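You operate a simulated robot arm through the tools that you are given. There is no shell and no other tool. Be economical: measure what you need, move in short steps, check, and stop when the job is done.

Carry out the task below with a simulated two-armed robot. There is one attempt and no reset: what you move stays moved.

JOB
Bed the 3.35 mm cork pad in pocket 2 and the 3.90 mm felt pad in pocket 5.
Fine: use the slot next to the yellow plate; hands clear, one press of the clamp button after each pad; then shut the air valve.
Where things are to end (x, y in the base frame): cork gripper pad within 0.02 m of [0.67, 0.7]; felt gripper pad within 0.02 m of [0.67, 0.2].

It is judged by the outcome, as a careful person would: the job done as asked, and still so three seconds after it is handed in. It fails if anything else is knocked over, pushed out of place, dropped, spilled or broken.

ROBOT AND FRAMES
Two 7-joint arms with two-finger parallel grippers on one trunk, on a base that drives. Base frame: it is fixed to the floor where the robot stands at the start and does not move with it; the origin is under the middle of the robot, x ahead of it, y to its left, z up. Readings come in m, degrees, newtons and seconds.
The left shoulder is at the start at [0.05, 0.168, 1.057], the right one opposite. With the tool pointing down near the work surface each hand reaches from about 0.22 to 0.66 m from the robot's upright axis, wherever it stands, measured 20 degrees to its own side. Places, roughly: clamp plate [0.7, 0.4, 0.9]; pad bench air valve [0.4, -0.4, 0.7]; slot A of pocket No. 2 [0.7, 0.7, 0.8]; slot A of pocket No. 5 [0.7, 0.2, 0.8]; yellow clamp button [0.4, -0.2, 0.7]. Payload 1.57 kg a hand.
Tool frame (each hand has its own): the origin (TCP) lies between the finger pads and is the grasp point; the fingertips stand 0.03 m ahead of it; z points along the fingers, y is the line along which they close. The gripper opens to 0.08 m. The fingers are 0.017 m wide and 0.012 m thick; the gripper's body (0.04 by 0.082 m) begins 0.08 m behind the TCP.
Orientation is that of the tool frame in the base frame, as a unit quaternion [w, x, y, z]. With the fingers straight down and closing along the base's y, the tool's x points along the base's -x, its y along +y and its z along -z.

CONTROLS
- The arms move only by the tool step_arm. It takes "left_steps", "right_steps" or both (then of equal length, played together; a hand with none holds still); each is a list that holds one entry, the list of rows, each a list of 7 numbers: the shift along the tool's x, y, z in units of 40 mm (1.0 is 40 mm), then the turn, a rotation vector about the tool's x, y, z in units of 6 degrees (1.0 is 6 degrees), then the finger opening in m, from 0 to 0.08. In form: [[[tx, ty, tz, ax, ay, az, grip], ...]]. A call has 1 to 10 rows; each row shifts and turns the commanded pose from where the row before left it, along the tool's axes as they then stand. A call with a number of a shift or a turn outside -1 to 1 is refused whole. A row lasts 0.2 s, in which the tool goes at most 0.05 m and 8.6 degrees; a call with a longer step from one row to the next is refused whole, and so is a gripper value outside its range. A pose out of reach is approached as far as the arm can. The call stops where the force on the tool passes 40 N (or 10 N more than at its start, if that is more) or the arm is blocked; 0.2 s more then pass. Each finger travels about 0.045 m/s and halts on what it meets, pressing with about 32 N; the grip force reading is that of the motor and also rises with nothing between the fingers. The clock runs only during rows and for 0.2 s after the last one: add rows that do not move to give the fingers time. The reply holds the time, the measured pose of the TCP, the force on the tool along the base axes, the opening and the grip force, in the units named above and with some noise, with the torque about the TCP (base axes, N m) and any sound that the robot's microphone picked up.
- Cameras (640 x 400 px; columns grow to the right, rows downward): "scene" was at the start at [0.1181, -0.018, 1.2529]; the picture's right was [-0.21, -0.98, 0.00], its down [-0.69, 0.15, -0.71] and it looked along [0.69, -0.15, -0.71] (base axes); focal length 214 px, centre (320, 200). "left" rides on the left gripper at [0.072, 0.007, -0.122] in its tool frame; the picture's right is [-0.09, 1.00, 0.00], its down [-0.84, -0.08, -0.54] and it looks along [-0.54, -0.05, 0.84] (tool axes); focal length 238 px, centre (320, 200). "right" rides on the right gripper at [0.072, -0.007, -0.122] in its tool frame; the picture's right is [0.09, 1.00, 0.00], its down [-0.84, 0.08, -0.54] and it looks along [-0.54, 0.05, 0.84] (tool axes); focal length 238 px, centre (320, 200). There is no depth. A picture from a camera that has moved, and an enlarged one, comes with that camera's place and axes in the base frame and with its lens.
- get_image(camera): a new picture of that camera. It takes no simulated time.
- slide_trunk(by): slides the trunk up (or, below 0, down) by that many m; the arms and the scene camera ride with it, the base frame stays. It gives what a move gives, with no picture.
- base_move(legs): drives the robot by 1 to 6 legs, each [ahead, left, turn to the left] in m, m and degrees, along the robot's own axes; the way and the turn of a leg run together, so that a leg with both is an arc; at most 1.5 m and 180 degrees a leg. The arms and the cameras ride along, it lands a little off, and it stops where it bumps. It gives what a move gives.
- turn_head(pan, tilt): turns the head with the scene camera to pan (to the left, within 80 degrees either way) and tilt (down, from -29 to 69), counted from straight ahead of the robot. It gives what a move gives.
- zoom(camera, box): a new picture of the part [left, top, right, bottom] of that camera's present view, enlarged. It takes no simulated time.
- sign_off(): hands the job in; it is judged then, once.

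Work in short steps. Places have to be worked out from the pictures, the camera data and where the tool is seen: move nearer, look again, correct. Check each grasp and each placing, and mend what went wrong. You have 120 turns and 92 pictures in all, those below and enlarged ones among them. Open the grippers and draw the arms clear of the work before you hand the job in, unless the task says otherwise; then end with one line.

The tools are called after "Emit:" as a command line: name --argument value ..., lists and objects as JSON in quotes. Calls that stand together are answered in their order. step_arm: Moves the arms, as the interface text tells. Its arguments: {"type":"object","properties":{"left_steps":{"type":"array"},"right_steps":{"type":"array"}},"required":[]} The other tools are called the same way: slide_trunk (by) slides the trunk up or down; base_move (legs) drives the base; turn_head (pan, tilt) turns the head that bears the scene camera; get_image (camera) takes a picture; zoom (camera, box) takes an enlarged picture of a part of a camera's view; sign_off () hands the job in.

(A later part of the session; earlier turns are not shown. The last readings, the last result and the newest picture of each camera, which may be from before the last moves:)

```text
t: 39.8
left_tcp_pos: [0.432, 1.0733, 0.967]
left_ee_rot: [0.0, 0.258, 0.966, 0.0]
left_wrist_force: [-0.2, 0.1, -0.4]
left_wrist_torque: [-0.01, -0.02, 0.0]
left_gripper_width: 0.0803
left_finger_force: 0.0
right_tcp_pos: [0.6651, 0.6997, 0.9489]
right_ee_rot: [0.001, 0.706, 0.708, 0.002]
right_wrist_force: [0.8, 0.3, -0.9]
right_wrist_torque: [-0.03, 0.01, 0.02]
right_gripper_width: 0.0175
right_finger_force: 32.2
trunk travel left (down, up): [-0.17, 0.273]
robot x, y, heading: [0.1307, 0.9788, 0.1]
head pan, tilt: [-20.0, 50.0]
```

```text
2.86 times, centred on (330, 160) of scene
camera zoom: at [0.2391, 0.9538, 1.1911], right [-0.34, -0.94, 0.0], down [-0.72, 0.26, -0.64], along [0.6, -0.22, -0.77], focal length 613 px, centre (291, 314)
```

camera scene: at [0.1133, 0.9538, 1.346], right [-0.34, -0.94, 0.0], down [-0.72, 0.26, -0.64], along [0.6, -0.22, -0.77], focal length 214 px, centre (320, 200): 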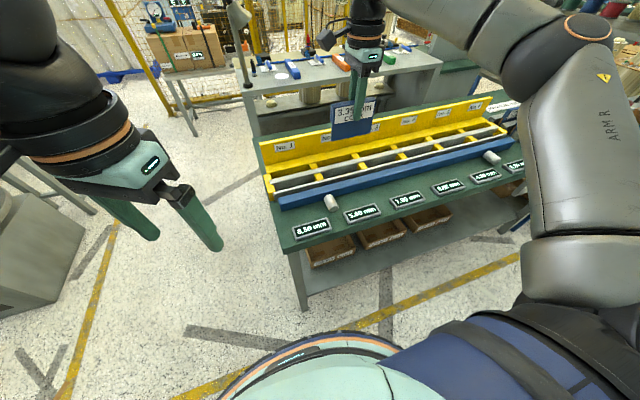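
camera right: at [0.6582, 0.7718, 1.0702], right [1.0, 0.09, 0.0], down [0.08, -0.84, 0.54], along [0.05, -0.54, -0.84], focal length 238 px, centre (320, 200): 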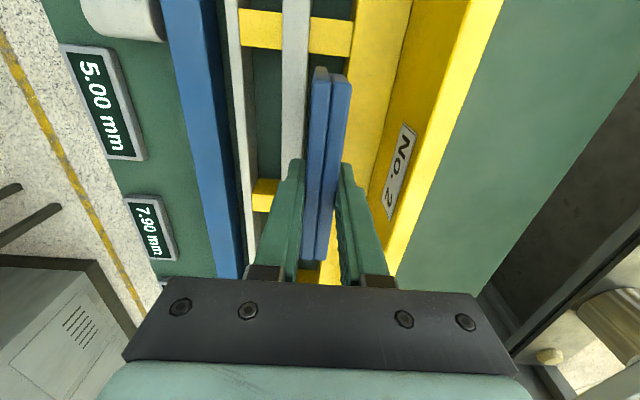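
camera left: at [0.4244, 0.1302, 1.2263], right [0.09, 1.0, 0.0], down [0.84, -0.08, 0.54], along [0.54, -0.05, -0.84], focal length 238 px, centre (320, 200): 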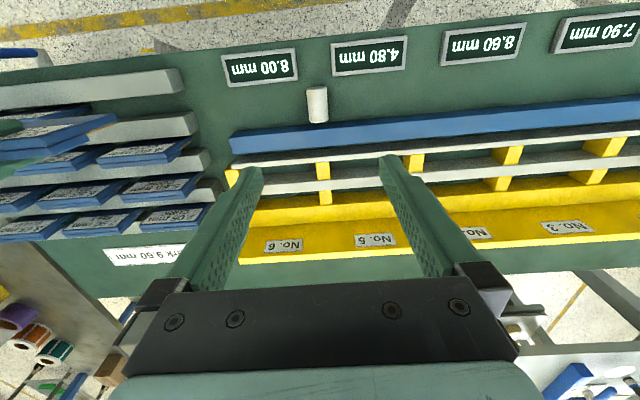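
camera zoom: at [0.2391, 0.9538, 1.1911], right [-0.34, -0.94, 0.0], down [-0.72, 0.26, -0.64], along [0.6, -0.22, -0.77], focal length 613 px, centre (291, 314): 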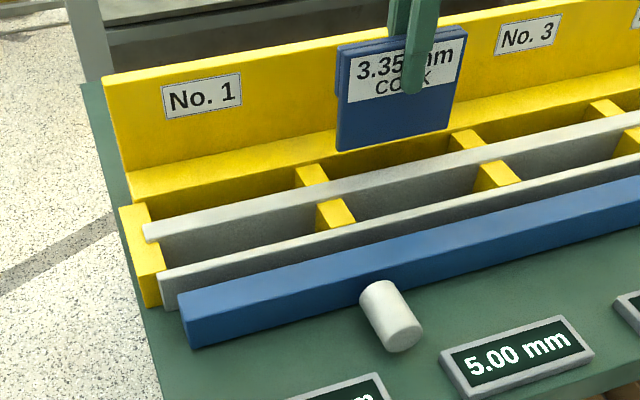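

Alignment confirmed (slot centre ≈0.666). I lower with the arm (force-guarded) in small steps.

Emit:
step_arm --right_steps '[[[0, 0, 0.3, 0, 0, 0, 0], [0, 0, 0.3, 0, 0, 0, 0], [0, 0, 0.3, 0, 0, 0, 0], [0, 0, 0.3, 0, 0, 0, 0], [0, 0, 0, 0, 0, 0, 0]]]'

Emit:
get_image --camera "right"

Emit:
zoom --camera "scene" --box '[260, 80, 460, 205]'

```text
t: 41.0
left_tcp_pos: [0.4323, 1.0733, 0.9666]
left_ee_rot: [0.001, 0.258, 0.966, 0.0]
left_wrist_force: [0.2, 0.1, 0.7]
left_wrist_torque: [0.02, -0.03, 0.0]
left_gripper_width: 0.0802
left_finger_force: 0.1
right_tcp_pos: [0.6656, 0.7011, 0.8981]
right_ee_rot: [0.0, 0.707, 0.708, 0.002]
right_wrist_force: [-0.1, -0.9, -1.9]
right_wrist_torque: [0.0, -0.02, 0.0]
right_gripper_width: 0.0175
right_finger_force: 32.2
trunk travel left (down, up): [-0.17, 0.273]
robot x, y, heading: [0.1292, 0.9826, 0.3]
head pan, tilt: [-20.0, 50.0]
```

```text
60 pictures are left
camera right: at [0.658, 0.7725, 1.0218], right [1.0, 0.09, 0.0], down [0.08, -0.84, 0.54], along [0.05, -0.54, -0.84], focal length 238 px, centre (320, 200)
```

right: 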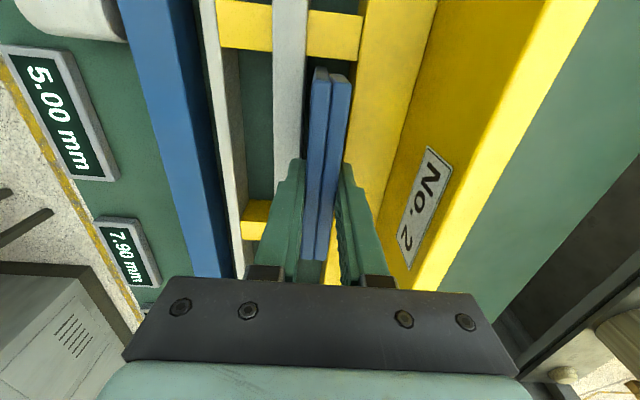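

```text
3.20 times, centred on (360, 142) of scene
camera zoom: at [0.2392, 0.9538, 1.191], right [-0.34, -0.94, 0.0], down [-0.72, 0.26, -0.64], along [0.6, -0.22, -0.77], focal length 686 px, centre (192, 384)
```

zoom: 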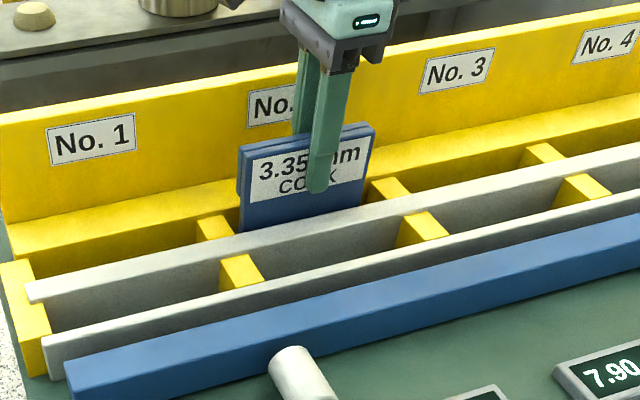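

Card is entering the slot cleanly. Continue 22 mm down in small steps.

Emit:
step_arm --right_steps '[[[0, 0, 0.15, 0, 0, 0, 0], [0, 0, 0.15, 0, 0, 0, 0], [0, 0, 0.15, 0, 0, 0, 0], [0, 0, 0.1, 0, 0, 0, 0], [0, 0, 0, 0, 0, 0, 0]]]'

Emit:
zoom --camera "scene" --box '[260, 80, 460, 205]'

```text
t: 42.2
left_tcp_pos: [0.4296, 1.0734, 0.968]
left_ee_rot: [0.001, 0.258, 0.966, 0.001]
left_wrist_force: [-0.1, 0.4, 0.3]
left_wrist_torque: [-0.01, -0.01, 0.0]
left_gripper_width: 0.0799
left_finger_force: 0.0
right_tcp_pos: [0.6659, 0.702, 0.8811]
right_ee_rot: [0.004, 0.707, 0.707, 0.006]
right_wrist_force: [-1.4, -5.8, 23.7]
right_wrist_torque: [-0.02, 0.26, 0.0]
right_gripper_width: 0.0175
right_finger_force: 32.2
trunk travel left (down, up): [-0.17, 0.273]
robot x, y, heading: [0.1252, 0.9806, 0.1]
head pan, tilt: [-20.0, 50.0]
```

```text
3.20 times, centred on (360, 142) of scene
camera zoom: at [0.2371, 0.9543, 1.1917], right [-0.34, -0.94, 0.0], down [-0.72, 0.26, -0.64], along [0.61, -0.22, -0.76], focal length 686 px, centre (192, 384)
```

zoom: 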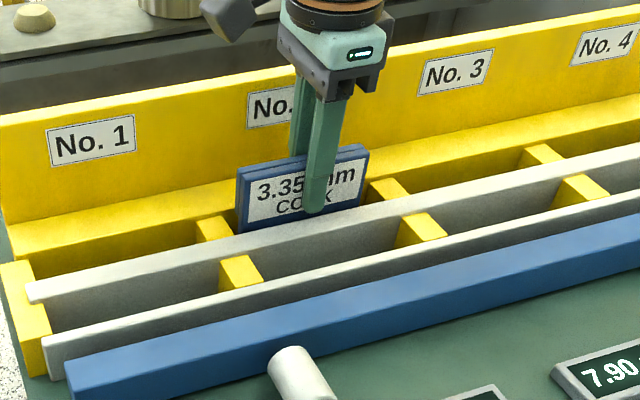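

24 N up at the same height as it stood in the rack: the card rests on the slot floor. I relieve slightly, open gently, then rise.

Emit:
step_arm --right_steps '[[[0, 0, -0.1, 0, 0, 0, 0.0], [0, 0, 0, 0, 0, 0, 0.02], [0, 0, 0, 0, 0, 0, 0.03], [0, 0, 0, 0, 0, 0, 0.035], [0, 0, 0, 0, 0, 0, 0.035]]]'

Emit:
step_arm --right_steps '[[[0, 0, -0.4, 0, 0, 0, 0.035], [0, 0, -0.8, 0, 0, 0, 0.035], [0, 0, -0.8, 0, 0, 0, 0.04], [0, 0, -0.8, 0, 0, 0, 0.04], [0, 0, 0, 0, 0, 0, 0.04]]]'

Emit:
get_image --camera "right"

Emit:
zoom --camera "scene" --box '[260, 80, 460, 205]'

```text
t: 43.4
left_tcp_pos: [0.4326, 1.0723, 0.9666]
left_ee_rot: [0.0, 0.258, 0.966, 0.0]
left_wrist_force: [-0.1, 0.6, -0.2]
left_wrist_torque: [-0.03, 0.01, -0.03]
left_gripper_width: 0.0802
left_finger_force: 0.0
right_tcp_pos: [0.6651, 0.7005, 0.8816]
right_ee_rot: [0.001, 0.706, 0.708, 0.001]
right_wrist_force: [0.4, -0.5, -0.1]
right_wrist_torque: [0.0, 0.02, -0.03]
right_gripper_width: 0.0351
right_finger_force: 0.0
trunk travel left (down, up): [-0.17, 0.273]
robot x, y, heading: [0.1307, 0.9807, -0.2]
head pan, tilt: [-20.0, 50.0]
```

```text
t: 44.6
left_tcp_pos: [0.4328, 1.0733, 0.9664]
left_ee_rot: [0.0, 0.258, 0.966, 0.0]
left_wrist_force: [-0.2, -0.3, 0.2]
left_wrist_torque: [0.05, -0.02, 0.0]
left_gripper_width: 0.08
left_finger_force: 0.1
right_tcp_pos: [0.6625, 0.6988, 0.9946]
right_ee_rot: [0.001, 0.707, 0.707, 0.002]
right_wrist_force: [-0.4, 0.2, 0.6]
right_wrist_torque: [0.0, -0.03, 0.0]
right_gripper_width: 0.0402
right_finger_force: 0.0
trunk travel left (down, up): [-0.17, 0.273]
robot x, y, heading: [0.1296, 0.9813, 0.3]
head pan, tilt: [-20.0, 50.0]
```

```text
57 pictures are left
camera right: at [0.656, 0.7709, 1.116], right [1.0, 0.09, 0.0], down [0.08, -0.84, 0.54], along [0.05, -0.54, -0.84], focal length 238 px, centre (320, 200)
```

right: 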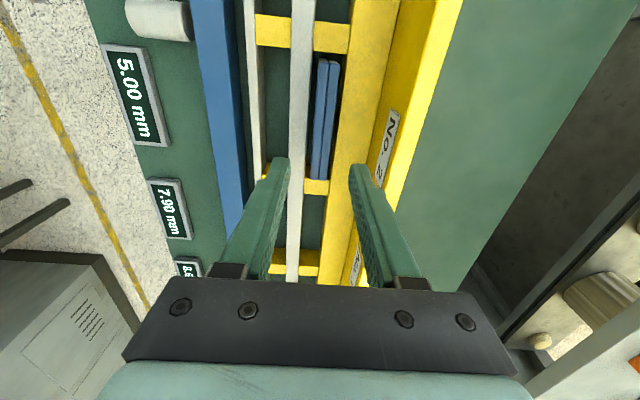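

```text
3.20 times, centred on (360, 142) of scene
camera zoom: at [0.239, 0.9539, 1.1911], right [-0.34, -0.94, 0.0], down [-0.72, 0.26, -0.64], along [0.6, -0.22, -0.77], focal length 686 px, centre (192, 384)
```

zoom: 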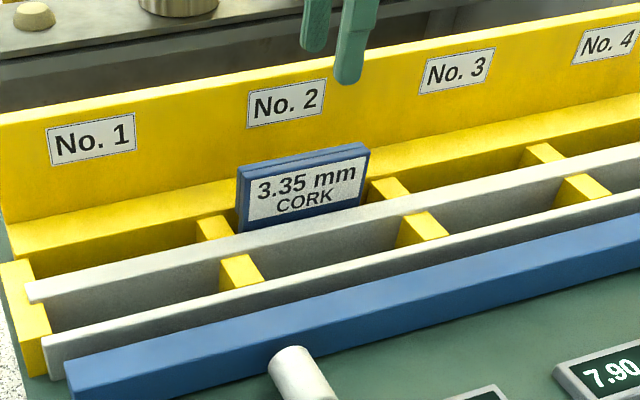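

The cork pad stands upright in the right slot. Next: clear hands and press the clamp button (≈[0.402, −0.21, 0.676]) using the left hand tilted forward. Raise trunk, back off, and drive right.

Emit:
slide_trunk --by 0.08

Emit:
base_move --legs '[[-0.42, 0, 0]]'

Emit:
step_arm --left_steps '[[[0, 0, 0, 0, 0, -1, 0], [0, 0, 0, 0, 0, -1, 0], [0, 0, 0, 0, 0, -1, 0], [0, 0, 0, 0, 0, -1, 0], [0, 0, 0, 0, 0, -1, 0], [0, 0, 0, 0, -1, 0, 0], [0, 0, 0, 0, -1, 0, 0], [0, 0, 0, 0, -1, 0, 0], [0, 0, 0, 0, -1, 0, 0], [0, 0, 0, 0, -1, 0, 0]]]' --right_steps '[[[0, -0.5, 0, 0, 0, 0, 0.04], [0, -0.5, 0, 0, 0, 0, 0.04], [0, -0.5, 0, 0, 0, 0, 0.04], [0, -0.5, 0, 0, 0, 0, 0.04], [0, -0.5, 0, 0, 0, 0, 0.04], [0, -0.5, 0, 0, 0, 0, 0.04], [0, -0.5, 0, 0, 0, 0, 0.04], [0, -0.5, 0, 0, 0, 0, 0.04], [0, -0.5, 0, 0, 0, 0, 0.04], [0, 0, 0, 0, 0, 0, 0.04]]]'

Emit:
base_move --legs '[[0, -0.6, 0], [0, -0.6, 0]]'

Emit:
get_image --camera "scene"

```text
t: 45.8
left_tcp_pos: [0.4321, 1.0729, 1.0468]
left_ee_rot: [0.0, 0.258, 0.966, 0.001]
left_wrist_force: [-0.4, 0.7, 0.4]
left_wrist_torque: [-0.02, 0.02, -0.01]
left_gripper_width: 0.0801
left_finger_force: 0.0
right_tcp_pos: [0.663, 0.6983, 1.073]
right_ee_rot: [0.0, 0.707, 0.707, 0.002]
right_wrist_force: [0.0, -0.4, -0.1]
right_wrist_torque: [-0.04, 0.01, 0.02]
right_gripper_width: 0.0398
right_finger_force: 0.0
trunk travel left (down, up): [-0.25, 0.193]
robot x, y, heading: [0.1268, 0.9787, 0.2]
head pan, tilt: [-20.0, 50.0]
```

```text
t: 48.4
left_tcp_pos: [0.0141, 1.0725, 1.0468]
left_ee_rot: [0.002, 0.26, 0.966, -0.001]
left_wrist_force: [-0.7, -0.2, -0.6]
left_wrist_torque: [0.0, -0.02, 0.01]
left_gripper_width: 0.0805
left_finger_force: 0.1
right_tcp_pos: [0.242, 0.6969, 1.0738]
right_ee_rot: [0.001, 0.708, 0.706, 0.003]
right_wrist_force: [-0.3, -0.5, 1.1]
right_wrist_torque: [0.01, -0.02, 0.04]
right_gripper_width: 0.0399
right_finger_force: 0.1
trunk travel left (down, up): [-0.25, 0.193]
robot x, y, heading: [-0.2959, 0.9799, -0.1]
head pan, tilt: [-20.0, 50.0]
```

```text
t: 50.6
left_tcp_pos: [0.0127, 1.0737, 1.0472]
left_ee_rot: [0.26, 0.0, 0.966, 0.0]
left_wrist_force: [-0.2, -0.4, 0.2]
left_wrist_torque: [0.02, -0.01, 0.01]
left_gripper_width: 0.0001
left_finger_force: 21.2
right_tcp_pos: [0.0634, 0.6978, 1.0707]
right_ee_rot: [0.001, 0.709, 0.706, 0.002]
right_wrist_force: [0.0, 0.5, -0.9]
right_wrist_torque: [0.01, -0.01, 0.03]
right_gripper_width: 0.0402
right_finger_force: 0.1
trunk travel left (down, up): [-0.25, 0.193]
robot x, y, heading: [-0.2952, 0.9818, -0.5]
head pan, tilt: [-20.0, 50.0]
```

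```text
t: 61.6
left_tcp_pos: [0.0067, -0.1214, 1.0464]
left_ee_rot: [0.258, 0.002, 0.966, -0.001]
left_wrist_force: [-0.1, -0.2, 0.5]
left_wrist_torque: [0.01, 0.0, -0.01]
left_gripper_width: 0.0001
left_finger_force: 21.5
right_tcp_pos: [0.0558, -0.4963, 1.0726]
right_ee_rot: [0.0, 0.709, 0.705, 0.001]
right_wrist_force: [0.2, 0.3, 0.7]
right_wrist_torque: [0.01, -0.02, -0.01]
right_gripper_width: 0.04
right_finger_force: 0.0
trunk travel left (down, up): [-0.25, 0.193]
robot x, y, heading: [-0.2972, -0.2137, -0.7]
head pan, tilt: [-20.0, 50.0]
```

```text
55 pictures are left
camera scene: at [-0.1863, -0.2395, 1.271], right [-0.35, -0.94, 0.0], down [-0.72, 0.27, -0.64], along [0.6, -0.22, -0.77], focal length 214 px, centre (320, 200)
```

scene: 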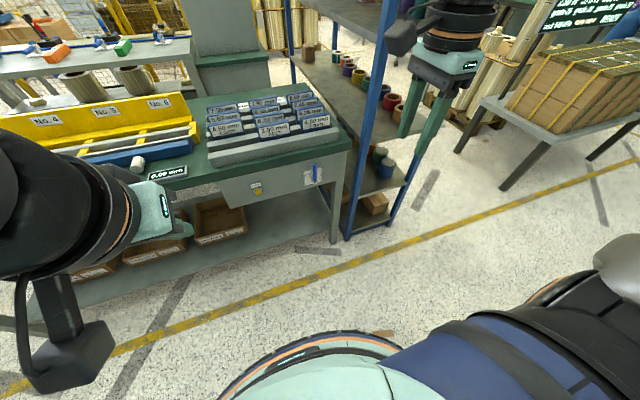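

In position facing the panel. I zoom in on the button and valve.

Emit:
zoom --camera "scene" --box '[220, 140, 350, 221]'

Emit:
get_image --camera "left"

```text
4.92 times, centred on (285, 180) of scene
camera zoom: at [-0.1863, -0.2395, 1.271], right [-0.35, -0.94, 0.0], down [-0.72, 0.27, -0.64], along [0.6, -0.22, -0.77], focal length 1056 px, centre (492, 296)
```

zoom: 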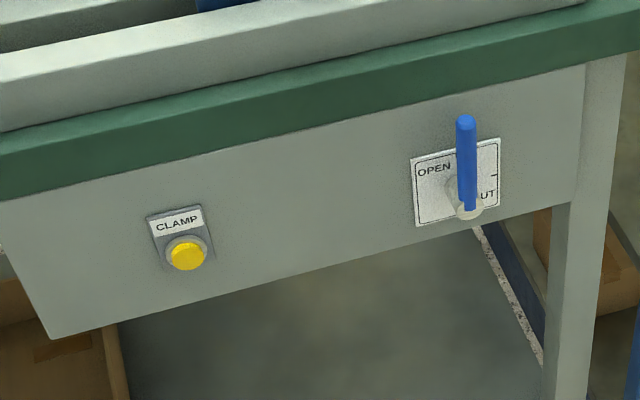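

```text
53 pictures are left
camera left: at [-0.1148, -0.1135, 1.1155], right [0.08, 1.0, 0.05], down [0.45, -0.08, 0.89], along [0.89, -0.05, -0.46], focal length 238 px, centre (320, 200)
```

left: 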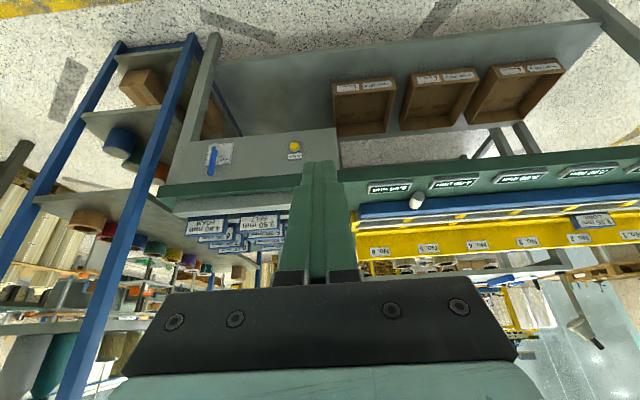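

Handle up = OPEN, SHUT to the right (quarter turn clockwise). Button ≈(0.40, −0.207, 0.674). I move the base to suit, lower the trunk and tilt the left tool further.

Emit:
base_move --legs '[[0.1, -0.1, 0.7]]'

Emit:
slide_trunk --by -0.15

Emit:
step_arm --left_steps '[[[0, 0, 0, 0, -1, 0, 0], [0, 0, 0, 0, -1, 0, 0], [0, 0, 0, 0, -1, 0, 0], [0, 0, 0, 0, -1, 0, 0], [0, 0, 0, 0, -1, 0, 0], [0, 0, 0, 0, -1, 0, 0]]]'

```text
t: 63.2
left_tcp_pos: [0.1063, -0.2176, 1.0467]
left_ee_rot: [0.259, -0.003, 0.966, 0.001]
left_wrist_force: [0.6, -0.7, 0.0]
left_wrist_torque: [0.0, 0.03, 0.02]
left_gripper_width: 0.0002
left_finger_force: 21.4
right_tcp_pos: [0.1593, -0.5919, 1.0729]
right_ee_rot: [0.001, 0.705, 0.709, 0.002]
right_wrist_force: [0.3, -0.1, -0.1]
right_wrist_torque: [0.02, -0.01, 0.0]
right_gripper_width: 0.0401
right_finger_force: 0.0
trunk travel left (down, up): [-0.25, 0.193]
robot x, y, heading: [-0.1931, -0.3126, 0.3]
head pan, tilt: [-20.0, 50.0]
```

```text
t: 64.9
left_tcp_pos: [0.1061, -0.217, 0.8966]
left_ee_rot: [0.259, -0.003, 0.966, 0.001]
left_wrist_force: [0.1, 0.0, -0.3]
left_wrist_torque: [0.02, -0.01, 0.0]
left_gripper_width: 0.0002
left_finger_force: 21.3
right_tcp_pos: [0.1589, -0.5927, 0.9217]
right_ee_rot: [0.0, 0.705, 0.709, 0.002]
right_wrist_force: [-0.1, -0.2, 0.9]
right_wrist_torque: [0.03, -0.02, -0.03]
right_gripper_width: 0.0401
right_finger_force: 0.0
trunk travel left (down, up): [-0.1, 0.343]
robot x, y, heading: [-0.1967, -0.3135, 0.4]
head pan, tilt: [-20.0, 50.0]
```

```text
t: 66.3
left_tcp_pos: [0.1411, -0.2577, 0.9263]
left_ee_rot: [0.542, -0.027, 0.84, 0.002]
left_wrist_force: [-0.3, 0.7, 1.1]
left_wrist_torque: [-0.01, 0.0, -0.05]
left_gripper_width: 0.0
left_finger_force: 20.8
left hand out of reach, approached as far as the arm can: row 3, 4, 5, 6
right_tcp_pos: [0.1602, -0.5933, 0.9229]
right_ee_rot: [0.0, 0.705, 0.709, 0.002]
right_wrist_force: [-0.9, 0.6, 0.5]
right_wrist_torque: [0.02, -0.01, -0.01]
right_gripper_width: 0.0399
right_finger_force: 0.0
trunk travel left (down, up): [-0.1, 0.343]
robot x, y, heading: [-0.1992, -0.3117, 0.2]
head pan, tilt: [-20.0, 50.0]
```

The tilt is now 66° as desired. Move toward the pre-press pose, staying in front of the bench edge.

Emit:
step_arm --left_steps '[[[0.438, 0.156, 0.853, 0, 0, 0, 0], [0.438, 0.156, 0.853, 0, 0, 0, 0], [0.438, 0.156, 0.853, 0, 0, 0, 0], [0.438, 0.156, 0.853, 0, 0, 0, 0], [0.438, 0.156, 0.853, 0, 0, 0, 0], [0.438, 0.156, 0.853, 0, 0, 0, 0], [0, 0, 0, 0, 0, 0, 0]]]'

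Emit:
get_image --camera "left"

Emit:
get_image --camera "scene"

```text
t: 67.9
left_tcp_pos: [0.2783, -0.2231, 0.7402]
left_ee_rot: [0.545, -0.003, 0.839, 0.002]
left_wrist_force: [0.2, -0.3, -0.1]
left_wrist_torque: [-0.03, -0.01, -0.03]
left_gripper_width: 0.0
left_finger_force: 21.4
right_tcp_pos: [0.1578, -0.5924, 0.923]
right_ee_rot: [0.0, 0.705, 0.709, 0.002]
right_wrist_force: [-0.3, -0.5, -0.6]
right_wrist_torque: [0.05, 0.0, -0.01]
right_gripper_width: 0.0397
right_finger_force: 0.0
trunk travel left (down, up): [-0.1, 0.343]
robot x, y, heading: [-0.2003, -0.3103, 0.1]
head pan, tilt: [-20.0, 50.0]
```

```text
52 pictures are left
camera left: at [0.1381, -0.2161, 0.7248], right [0.03, 1.0, 0.08], down [-0.15, -0.08, 0.98], along [0.99, -0.04, 0.15], focal length 238 px, centre (320, 200)
```

left: 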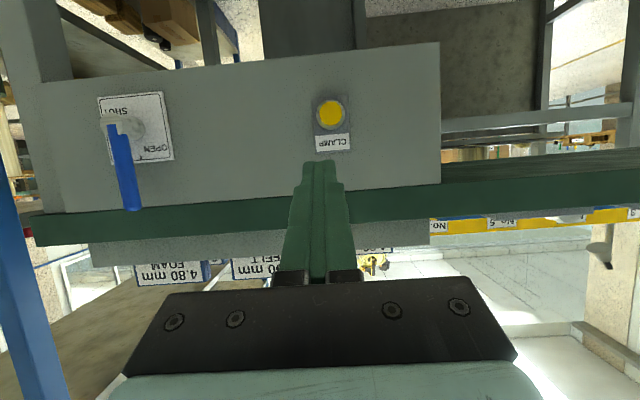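

```text
51 pictures are left
camera scene: at [-0.0863, -0.3384, 1.121], right [-0.34, -0.94, 0.0], down [-0.72, 0.26, -0.64], along [0.61, -0.22, -0.77], focal length 214 px, centre (320, 200)
```

scene: 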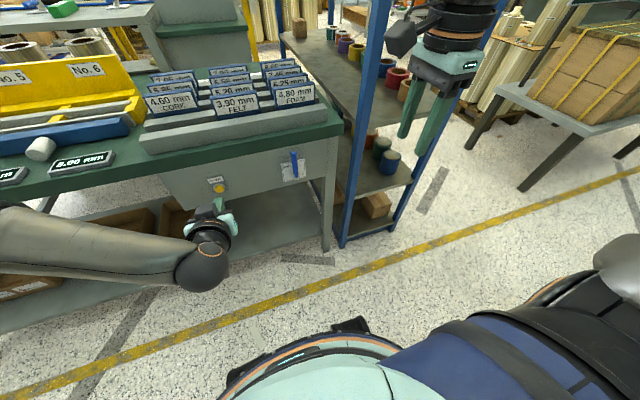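

Button resolves to y≈−0.208, z≈0.677. Align the tip at that height ~25 mm short of it.

Emit:
step_arm --left_steps '[[[0.34, 0.2, 0.84, 0, 0, 0, 0], [0.34, 0.2, 0.84, 0, 0, 0, 0], [0, 0, 0, 0, 0, 0, 0]]]'

Emit:
get_image --camera "left"

Emit:
zoom --camera "scene" --box '[160, 130, 320, 230]'

```text
t: 68.7
left_tcp_pos: [0.3297, -0.207, 0.6908]
left_ee_rot: [0.546, -0.003, 0.838, 0.002]
left_wrist_force: [-0.2, 0.2, 0.5]
left_wrist_torque: [0.0, -0.01, 0.02]
left_gripper_width: 0.0
left_finger_force: 21.5
right_tcp_pos: [0.1581, -0.5928, 0.9232]
right_ee_rot: [0.0, 0.705, 0.71, 0.002]
right_wrist_force: [0.2, 0.3, 0.6]
right_wrist_torque: [-0.02, 0.01, 0.01]
right_gripper_width: 0.0401
right_finger_force: 0.2
trunk travel left (down, up): [-0.1, 0.343]
robot x, y, heading: [-0.1964, -0.3095, 0.5]
head pan, tilt: [-20.0, 50.0]
```

```text
50 pictures are left
camera left: at [0.189, -0.201, 0.6738], right [0.03, 1.0, 0.08], down [-0.16, -0.08, 0.98], along [0.99, -0.04, 0.15], focal length 238 px, centre (320, 200)
```

left: 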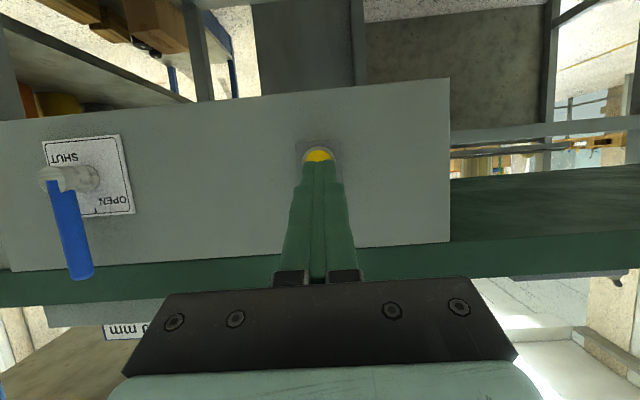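

```text
4.00 times, centred on (240, 180) of scene
camera zoom: at [-0.0864, -0.3385, 1.121], right [-0.34, -0.94, 0.0], down [-0.72, 0.26, -0.64], along [0.61, -0.22, -0.77], focal length 858 px, centre (640, 280)
```

zoom: 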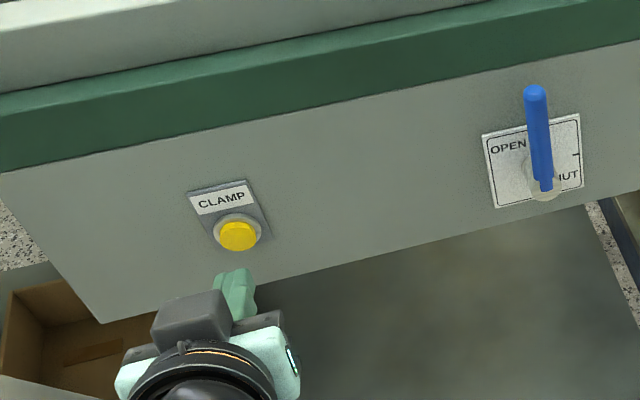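

Aligned with the button. Press straight along +x with the force guard.

Emit:
step_arm --left_steps '[[[-0.1, 0, 0.228, 0, 0, 0, 0], [-0.1, 0, 0.228, 0, 0, 0, 0], [-0.1, 0, 0.228, 0, 0, 0, 0], [-0.05, 0, 0.114, 0, 0, 0, 0], [-0.05, 0, 0.114, 0, 0, 0, 0]]]'

```text
t: 69.9
left_tcp_pos: [0.3666, -0.206, 0.6914]
left_ee_rot: [0.544, -0.004, 0.839, 0.002]
left_wrist_force: [1.1, 0.6, 0.2]
left_wrist_torque: [0.01, -0.03, -0.02]
left_gripper_width: 0.0
left_finger_force: 21.5
right_tcp_pos: [0.1587, -0.5931, 0.9233]
right_ee_rot: [0.0, 0.705, 0.709, 0.002]
right_wrist_force: [0.3, -0.9, 0.1]
right_wrist_torque: [0.04, -0.01, -0.01]
right_gripper_width: 0.0401
right_finger_force: 0.0
trunk travel left (down, up): [-0.1, 0.343]
robot x, y, heading: [-0.1963, -0.3136, 0.2]
head pan, tilt: [-20.0, 50.0]
```

No contact yet (tip x≈0.394). Continue in 4 mm steps.

Emit:
step_arm --left_steps '[[[-0.04, 0, 0.09, 0, 0, 0, 0], [-0.04, 0, 0.09, 0, 0, 0, 0], [-0.04, 0, 0.09, 0, 0, 0, 0]]]'

Emit:
zoom --camera "scene" --box '[160, 130, 320, 230]'

```text
t: 70.7
left_tcp_pos: [0.3752, -0.2055, 0.6918]
left_ee_rot: [0.543, -0.002, 0.84, 0.002]
left_wrist_force: [-25.5, 3.9, 7.1]
left_wrist_torque: [0.07, -0.06, 0.05]
left_gripper_width: 0.0002
left_finger_force: 21.1
right_tcp_pos: [0.1564, -0.5925, 0.9239]
right_ee_rot: [0.001, 0.705, 0.709, 0.003]
right_wrist_force: [1.0, 0.1, -0.3]
right_wrist_torque: [0.01, 0.02, 0.0]
right_gripper_width: 0.0403
right_finger_force: 0.0
trunk travel left (down, up): [-0.1, 0.343]
robot x, y, heading: [-0.1978, -0.3157, 0.2]
head pan, tilt: [-20.0, 50.0]
heard: click
```

```text
4.00 times, centred on (240, 180) of scene
camera zoom: at [-0.0887, -0.3384, 1.1214], right [-0.34, -0.94, 0.0], down [-0.72, 0.26, -0.64], along [0.61, -0.22, -0.76], focal length 858 px, centre (640, 280)
```

zoom: 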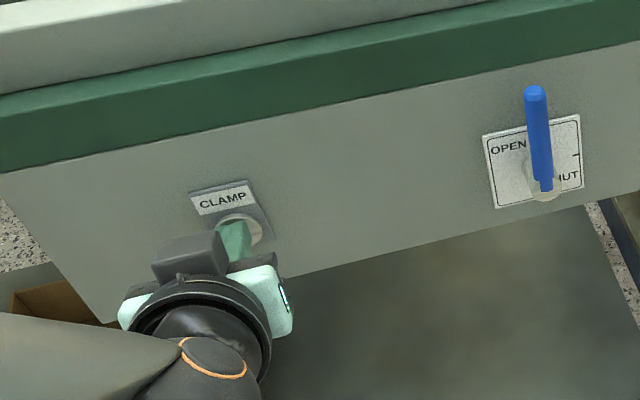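

Click heard with 25 N: pressed once. I withdraw straight back and look at the rail.

Emit:
step_arm --left_steps '[[[0.1, 0, -0.228, 0, 0, 0, 0], [0.2, 0, -0.456, 0, 0, 0, 0], [0.4, 0, -0.9, 0, 0, 0, 0], [0.4, 0, -0.9, 0, 0, 0, 0]]]'

Emit:
turn_head --pan 35 --tilt 35

Emit:
get_image --camera "scene"

```text
t: 71.7
left_tcp_pos: [0.2707, -0.2077, 0.6904]
left_ee_rot: [0.546, -0.002, 0.838, 0.001]
left_wrist_force: [0.3, 0.3, 0.4]
left_wrist_torque: [-0.02, -0.02, 0.02]
left_gripper_width: 0.0
left_finger_force: 21.6
right_tcp_pos: [0.1585, -0.5931, 0.9231]
right_ee_rot: [0.001, 0.705, 0.709, 0.001]
right_wrist_force: [0.2, 0.5, -0.6]
right_wrist_torque: [0.03, -0.03, -0.02]
right_gripper_width: 0.0399
right_finger_force: 0.1
trunk travel left (down, up): [-0.1, 0.343]
robot x, y, heading: [-0.198, -0.3124, 0.4]
head pan, tilt: [-20.0, 50.0]
```

```text
t: 73.0
left_tcp_pos: [0.2702, -0.2081, 0.6909]
left_ee_rot: [0.545, -0.004, 0.839, 0.002]
left_wrist_force: [0.5, 1.0, -0.1]
left_wrist_torque: [-0.03, -0.01, 0.01]
left_gripper_width: 0.0
left_finger_force: 21.4
right_tcp_pos: [0.1596, -0.5927, 0.9219]
right_ee_rot: [0.0, 0.706, 0.709, 0.001]
right_wrist_force: [-1.4, 0.1, -0.1]
right_wrist_torque: [-0.02, -0.01, -0.01]
right_gripper_width: 0.0401
right_finger_force: 0.1
trunk travel left (down, up): [-0.1, 0.343]
robot x, y, heading: [-0.1949, -0.3115, 0.3]
head pan, tilt: [35.0, 35.0]
```

```text
47 pictures are left
camera scene: at [-0.087, -0.2617, 1.1428], right [0.58, -0.82, 0.0], down [-0.47, -0.33, -0.82], along [0.67, 0.47, -0.57], focal length 214 px, centre (320, 200)
```

scene: 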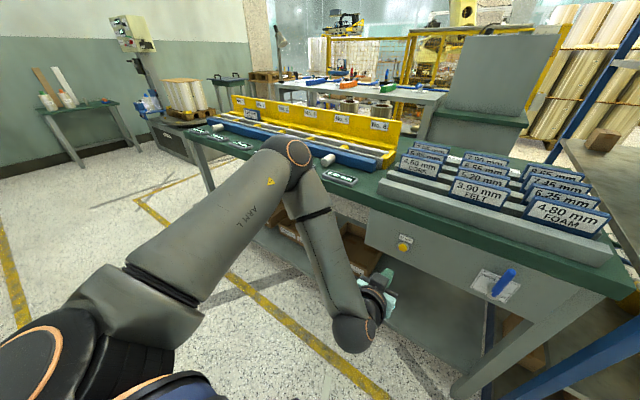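

Enlarge the cork pad's position after the clamp.

Emit:
zoom --camera "scene" --box '[190, 85, 400, 190]'

```text
3.05 times, centred on (295, 138) of scene
camera zoom: at [-0.087, -0.2617, 1.1428], right [0.58, -0.82, 0.0], down [-0.47, -0.33, -0.82], along [0.67, 0.47, -0.57], focal length 654 px, centre (396, 390)
```

zoom: 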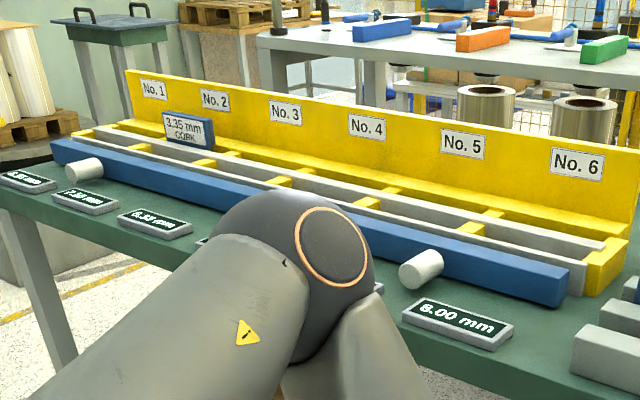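

Read the displays closely.

Emit:
zoom --camera "scene" --box '[188, 118, 268, 168]'

```text
8.00 times, centred on (228, 143) of scene
camera zoom: at [-0.087, -0.2617, 1.1428], right [0.58, -0.82, 0.0], down [-0.47, -0.33, -0.82], along [0.67, 0.47, -0.57], focal length 1716 px, centre (1056, 656)
```

zoom: 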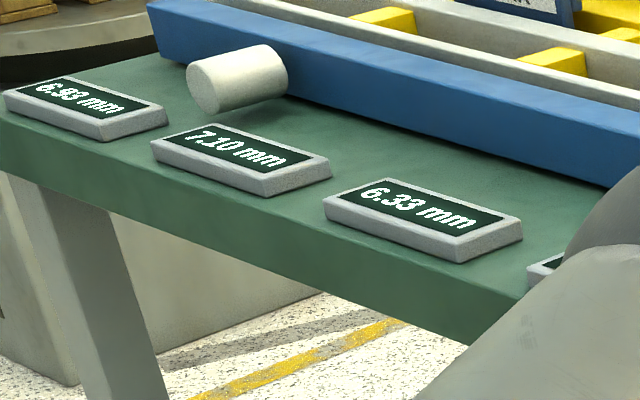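

Pocket 2's readout now shows a clamped sum (7.10), consistent with the pad clamped. I raise the trunk, retract the left hand, and drive back to the rack for the felt pad.

Emit:
step_arm --left_steps '[[[-0.5, 0, -0.9, 0, 0, 0, 0], [-0.5, 0, -0.9, 0, 0, 0, 0], [-0.5, 0, -0.9, 0, 0, 0, 0], [-0.5, 0, -0.9, 0, 0, 0, 0], [-0.5, 0, -0.9, 0, 0, 0, 0], [-0.5, 0, -0.9, 0, 0, 0, 0]]]'

Emit:
slide_trunk --by 0.15

Emit:
base_move --legs '[[0, 0.33, -0.4], [0.2, 0, 0]]'

Emit:
turn_head --pan -35 --tilt 45

Emit:
get_image --camera "scene"

```text
t: 74.3
left_tcp_pos: [0.1607, -0.2563, 0.8851]
left_ee_rot: [0.543, -0.003, 0.84, 0.003]
left_wrist_force: [0.8, 0.5, 0.1]
left_wrist_torque: [-0.05, 0.0, 0.01]
left_gripper_width: 0.0001
left_finger_force: 21.6
left hand out of reach, approached as far as the arm can: row 3, 4, 5, 6
right_tcp_pos: [0.159, -0.5929, 0.923]
right_ee_rot: [0.001, 0.705, 0.709, 0.002]
right_wrist_force: [0.4, -0.3, 0.4]
right_wrist_torque: [-0.03, 0.01, -0.01]
right_gripper_width: 0.0401
right_finger_force: 0.0
trunk travel left (down, up): [-0.1, 0.343]
robot x, y, heading: [-0.1979, -0.3121, 0.3]
head pan, tilt: [35.0, 35.0]
```

```text
t: 76.1
left_tcp_pos: [0.1622, -0.2571, 1.0351]
left_ee_rot: [0.545, -0.003, 0.838, 0.002]
left_wrist_force: [0.3, 0.9, -0.9]
left_wrist_torque: [0.02, 0.0, 0.01]
left_gripper_width: 0.0
left_finger_force: 21.5
right_tcp_pos: [0.1595, -0.5935, 1.0723]
right_ee_rot: [0.001, 0.705, 0.709, 0.001]
right_wrist_force: [0.0, -0.1, 0.0]
right_wrist_torque: [-0.01, 0.01, -0.01]
right_gripper_width: 0.04
right_finger_force: 0.1
trunk travel left (down, up): [-0.25, 0.193]
robot x, y, heading: [-0.1976, -0.3164, 0.2]
head pan, tilt: [35.0, 35.0]
```

```text
t: 80.8
left_tcp_pos: [0.3632, 0.0684, 1.0344]
left_ee_rot: [0.544, -0.001, 0.839, 0.001]
left_wrist_force: [0.2, 0.1, 0.4]
left_wrist_torque: [0.0, 0.02, 0.0]
left_gripper_width: 0.0002
left_finger_force: 21.3
right_tcp_pos: [0.3579, -0.2679, 1.071]
right_ee_rot: [0.001, 0.707, 0.707, 0.002]
right_wrist_force: [0.1, -0.3, -0.2]
right_wrist_torque: [0.0, -0.03, -0.01]
right_gripper_width: 0.0398
right_finger_force: 0.1
trunk travel left (down, up): [-0.25, 0.193]
robot x, y, heading: [0.0003, 0.0127, 0.3]
head pan, tilt: [35.0, 35.0]
```

```text
t: 82.2
left_tcp_pos: [0.3625, 0.0693, 1.0352]
left_ee_rot: [0.544, -0.001, 0.839, 0.0]
left_wrist_force: [-0.4, 0.5, 1.0]
left_wrist_torque: [-0.04, -0.02, 0.01]
left_gripper_width: 0.0001
left_finger_force: 20.8
right_tcp_pos: [0.3567, -0.266, 1.0721]
right_ee_rot: [0.001, 0.707, 0.707, 0.001]
right_wrist_force: [-1.0, -1.1, -1.0]
right_wrist_torque: [0.01, 0.0, -0.02]
right_gripper_width: 0.0401
right_finger_force: 0.1
trunk travel left (down, up): [-0.25, 0.193]
robot x, y, heading: [0.0011, 0.0163, 0.2]
head pan, tilt: [-35.0, 45.0]
```

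```text
44 pictures are left
camera scene: at [0.1077, -0.0317, 1.278], right [-0.57, -0.82, 0.0], down [-0.58, 0.41, -0.71], along [0.58, -0.41, -0.71], focal length 214 px, centre (320, 200)
```

scene: 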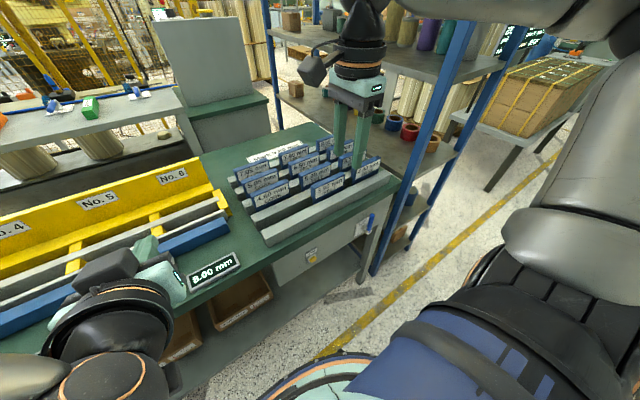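

Move the right hand above the felt pad (expected ≈(0.480, −0.315)) and look.

Emit:
step_arm --right_steps '[[[-0.3, 0.77, 0, 0, 0, 0, 0.05], [-0.3, 0.77, 0, 0, 0, 0, 0.05], [-0.3, 0.77, 0, 0, 0, 0, 0.05], [-0.3, 0.77, 0, 0, 0, 0, 0.05], [0, 0, 0.6, 0, 0, 0, 0.05], [0, 0, 0.6, 0, 0, 0, 0.05], [0, 0, 0.8, 0, 0, 0, 0.05], [0, 0, 0.8, 0, 0, 0, 0.05], [0, 0, 0, 0, 0, 0, 0.05]]]'

Emit:
get_image --camera "right"

Emit:
zoom --camera "scene" --box '[230, 110, 410, 230]'

```text
t: 84.2
left_tcp_pos: [0.3632, 0.0687, 1.0347]
left_ee_rot: [0.545, -0.002, 0.838, 0.002]
left_wrist_force: [-0.1, -0.2, -0.2]
left_wrist_torque: [0.01, -0.02, -0.02]
left_gripper_width: 0.0002
left_finger_force: 20.9
right_tcp_pos: [0.4817, -0.3165, 0.9616]
right_ee_rot: [0.001, 0.707, 0.707, 0.002]
right_wrist_force: [0.4, 0.5, -0.3]
right_wrist_torque: [0.01, -0.03, 0.01]
right_gripper_width: 0.05
right_finger_force: 0.1
trunk travel left (down, up): [-0.25, 0.193]
robot x, y, heading: [0.001, 0.0152, -0.2]
head pan, tilt: [-35.0, 45.0]
```

```text
43 pictures are left
camera right: at [0.4739, -0.244, 1.0832], right [1.0, 0.09, 0.0], down [0.07, -0.84, 0.54], along [0.05, -0.54, -0.84], focal length 238 px, centre (320, 200)
```

right: 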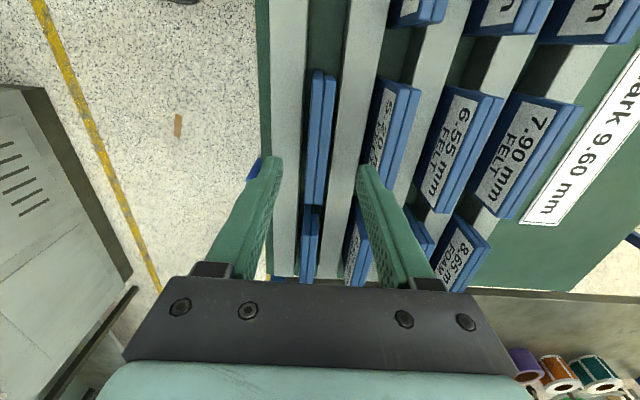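

```text
3.33 times, centred on (320, 170) of scene
camera zoom: at [0.1077, -0.0317, 1.278], right [-0.57, -0.82, 0.0], down [-0.58, 0.41, -0.71], along [0.58, -0.41, -0.71], focal length 715 px, centre (320, 300)
```

zoom: 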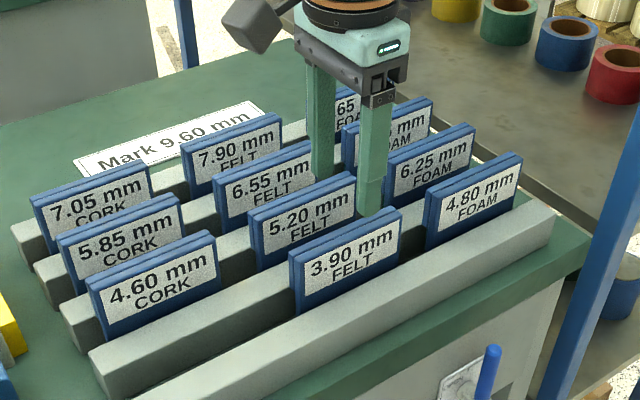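

Felt card centre ≈(0.4817, −0.316): the hand is centred. Descend to TCP z≈0.882.

Emit:
step_arm --right_steps '[[[0, 0, 0.5, 0, 0, 0, 0.05], [0, 0, 0.5, 0, 0, 0, 0.05], [0, 0, 0.5, 0, 0, 0, 0.05], [0, 0, 0.48, 0, 0, 0, 0.05], [0, 0, 0, 0, 0, 0, 0.05]]]'

Emit:
get_image --camera "right"

Emit:
zoom --camera "scene" --box '[230, 110, 410, 230]'

```text
t: 85.4
left_tcp_pos: [0.3619, 0.0676, 1.0344]
left_ee_rot: [0.544, 0.0, 0.839, 0.0]
left_wrist_force: [-0.1, 0.9, 0.5]
left_wrist_torque: [-0.04, 0.03, -0.03]
left_gripper_width: 0.0001
left_finger_force: 21.5
right_tcp_pos: [0.4815, -0.3138, 0.8814]
right_ee_rot: [0.0, 0.707, 0.707, 0.002]
right_wrist_force: [0.1, -0.4, -0.7]
right_wrist_torque: [0.0, -0.03, -0.02]
right_gripper_width: 0.05
right_finger_force: 0.0
trunk travel left (down, up): [-0.25, 0.193]
robot x, y, heading: [0.0033, 0.0166, -0.2]
head pan, tilt: [-35.0, 45.0]
```

```text
41 pictures are left
camera right: at [0.4745, -0.2425, 1.0041], right [1.0, 0.09, 0.0], down [0.07, -0.84, 0.54], along [0.05, -0.54, -0.84], focal length 238 px, centre (320, 200)
```

right: 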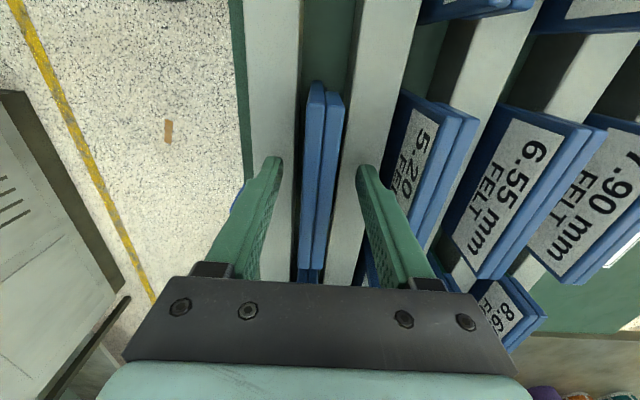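

```text
3.33 times, centred on (320, 170) of scene
camera zoom: at [0.1077, -0.0318, 1.278], right [-0.57, -0.82, 0.0], down [-0.58, 0.41, -0.71], along [0.58, -0.41, -0.71], focal length 715 px, centre (320, 300)
```

zoom: 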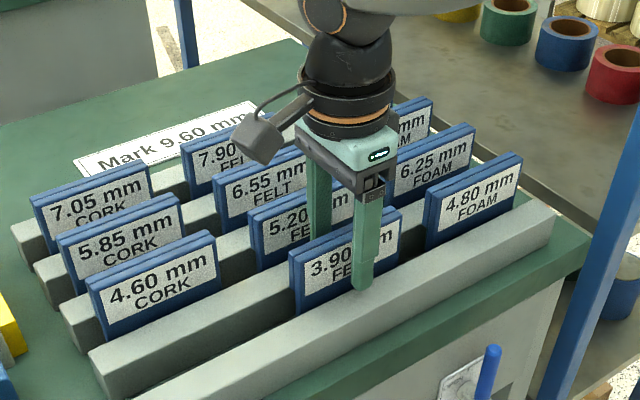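

Straddling the 3.90 mm felt card, centred. Close and lift.

Emit:
step_arm --right_steps '[[[0, 0, 0, 0, 0, 0, 0.03], [0, 0, 0, 0, 0, 0, 0.02], [0, 0, 0, 0, 0, 0, 0.0], [0, 0, 0, 0, 0, 0, 0.0], [0, 0, 0, 0, 0, 0, 0.0]]]'

Emit:
step_arm --right_steps '[[[0, 0, -0.5, 0, 0, 0, 0], [0, 0, -0.8, 0, 0, 0, 0], [0, 0, -0.8, 0, 0, 0, 0], [0, 0, -0.8, 0, 0, 0, 0], [0, 0, -0.6, 0, 0, 0, 0], [0, 0, 0, 0, 0, 0, 0]]]'

Emit:
slide_trunk --by 0.08

Emit:
get_image --camera "right"

```text
t: 86.6
left_tcp_pos: [0.3624, 0.0689, 1.0347]
left_ee_rot: [0.544, 0.0, 0.839, 0.0]
left_wrist_force: [-0.3, 0.0, -0.7]
left_wrist_torque: [-0.03, -0.02, 0.05]
left_gripper_width: 0.0
left_finger_force: 20.9
right_tcp_pos: [0.4819, -0.315, 0.8814]
right_ee_rot: [0.001, 0.707, 0.707, 0.002]
right_wrist_force: [-1.3, -0.1, 0.2]
right_wrist_torque: [-0.01, 0.06, 0.01]
right_gripper_width: 0.0177
right_finger_force: 31.9
trunk travel left (down, up): [-0.25, 0.193]
robot x, y, heading: [0.0027, 0.0179, -0.1]
head pan, tilt: [-35.0, 45.0]
```

```text
t: 88.0
left_tcp_pos: [0.3627, 0.0687, 1.0351]
left_ee_rot: [0.545, -0.001, 0.839, 0.0]
left_wrist_force: [-0.2, -0.2, -0.8]
left_wrist_torque: [0.0, 0.02, -0.01]
left_gripper_width: 0.0002
left_finger_force: 21.2
right_tcp_pos: [0.481, -0.3161, 1.0223]
right_ee_rot: [0.0, 0.708, 0.707, 0.002]
right_wrist_force: [-0.7, 0.0, -0.6]
right_wrist_torque: [0.03, 0.01, -0.03]
right_gripper_width: 0.0177
right_finger_force: 32.5
trunk travel left (down, up): [-0.25, 0.193]
robot x, y, heading: [0.0032, 0.0146, -0.2]
head pan, tilt: [-35.0, 45.0]
```

```text
t: 89.1
left_tcp_pos: [0.3634, 0.0689, 1.1152]
left_ee_rot: [0.544, 0.0, 0.839, 0.0]
left_wrist_force: [0.0, -0.4, 0.5]
left_wrist_torque: [-0.01, 0.0, 0.02]
left_gripper_width: 0.0002
left_finger_force: 21.1
right_tcp_pos: [0.4809, -0.3163, 1.1018]
right_ee_rot: [0.001, 0.707, 0.707, 0.003]
right_wrist_force: [-0.5, -0.2, -1.1]
right_wrist_torque: [0.02, -0.01, -0.01]
right_gripper_width: 0.0175
right_finger_force: 31.7
trunk travel left (down, up): [-0.33, 0.113]
robot x, y, heading: [-0.0001, 0.0199, -0.1]
head pan, tilt: [-35.0, 45.0]
```

```text
39 pictures are left
camera right: at [0.4738, -0.2447, 1.2243], right [1.0, 0.09, 0.0], down [0.08, -0.84, 0.54], along [0.05, -0.54, -0.84], focal length 238 px, centre (320, 200)
```

right: 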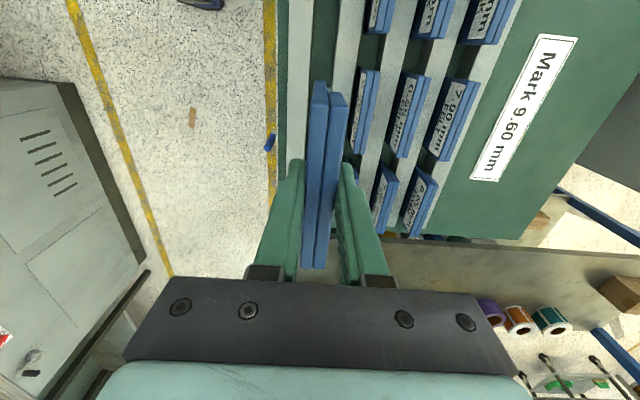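

Felt lifted. Drive left 0.516 m then ahead 0.13 m.

Emit:
base_move --legs '[[0, 0.516, 0.1], [0.13, 0, 0]]'

Emit:
step_arm --right_steps '[[[0, 0.65, 0, 0, 0, 0, 0], [0, 0.65, 0, 0, 0, 0, 0], [0, 0, 0, 0, 0, 0, 0]]]'

Emit:
get_image --camera "right"

```text
t: 95.1
left_tcp_pos: [0.4973, 0.5872, 1.1152]
left_ee_rot: [0.544, 0.002, 0.839, -0.001]
left_wrist_force: [0.6, 0.7, -0.2]
left_wrist_torque: [-0.01, 0.0, 0.0]
left_gripper_width: 0.0
left_finger_force: 21.0
right_tcp_pos: [0.6124, 0.2009, 1.101]
right_ee_rot: [0.001, 0.71, 0.705, 0.002]
right_wrist_force: [0.9, 0.0, -1.4]
right_wrist_torque: [-0.01, -0.02, -0.01]
right_gripper_width: 0.0177
right_finger_force: 32.1
trunk travel left (down, up): [-0.33, 0.113]
robot x, y, heading: [0.1338, 0.5366, -0.3]
head pan, tilt: [-35.0, 45.0]
```

```text
t: 95.9
left_tcp_pos: [0.4942, 0.5862, 1.115]
left_ee_rot: [0.544, 0.002, 0.839, -0.002]
left_wrist_force: [0.3, 0.6, -0.8]
left_wrist_torque: [0.0, 0.0, -0.02]
left_gripper_width: 0.0001
left_finger_force: 21.2
right_tcp_pos: [0.6639, 0.1989, 1.1026]
right_ee_rot: [0.0, 0.71, 0.704, 0.001]
right_wrist_force: [-0.1, -0.8, -1.0]
right_wrist_torque: [0.0, -0.03, -0.01]
right_gripper_width: 0.0174
right_finger_force: 32.1
trunk travel left (down, up): [-0.33, 0.113]
robot x, y, heading: [0.1341, 0.5338, -0.3]
head pan, tilt: [-35.0, 45.0]
```

```text
38 pictures are left
camera right: at [0.6558, 0.271, 1.2247], right [1.0, 0.09, 0.0], down [0.07, -0.84, 0.54], along [0.05, -0.54, -0.84], focal length 238 px, centre (320, 200)
```

right: 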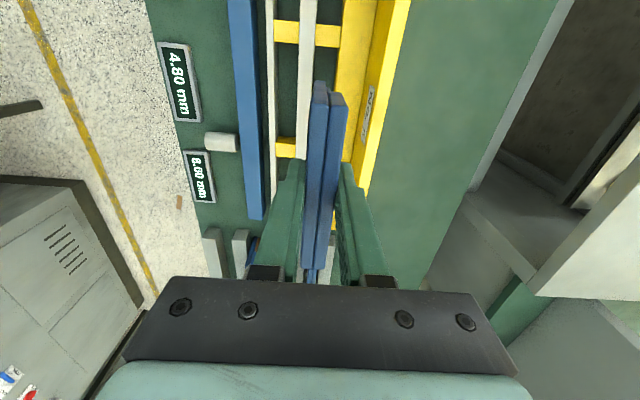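

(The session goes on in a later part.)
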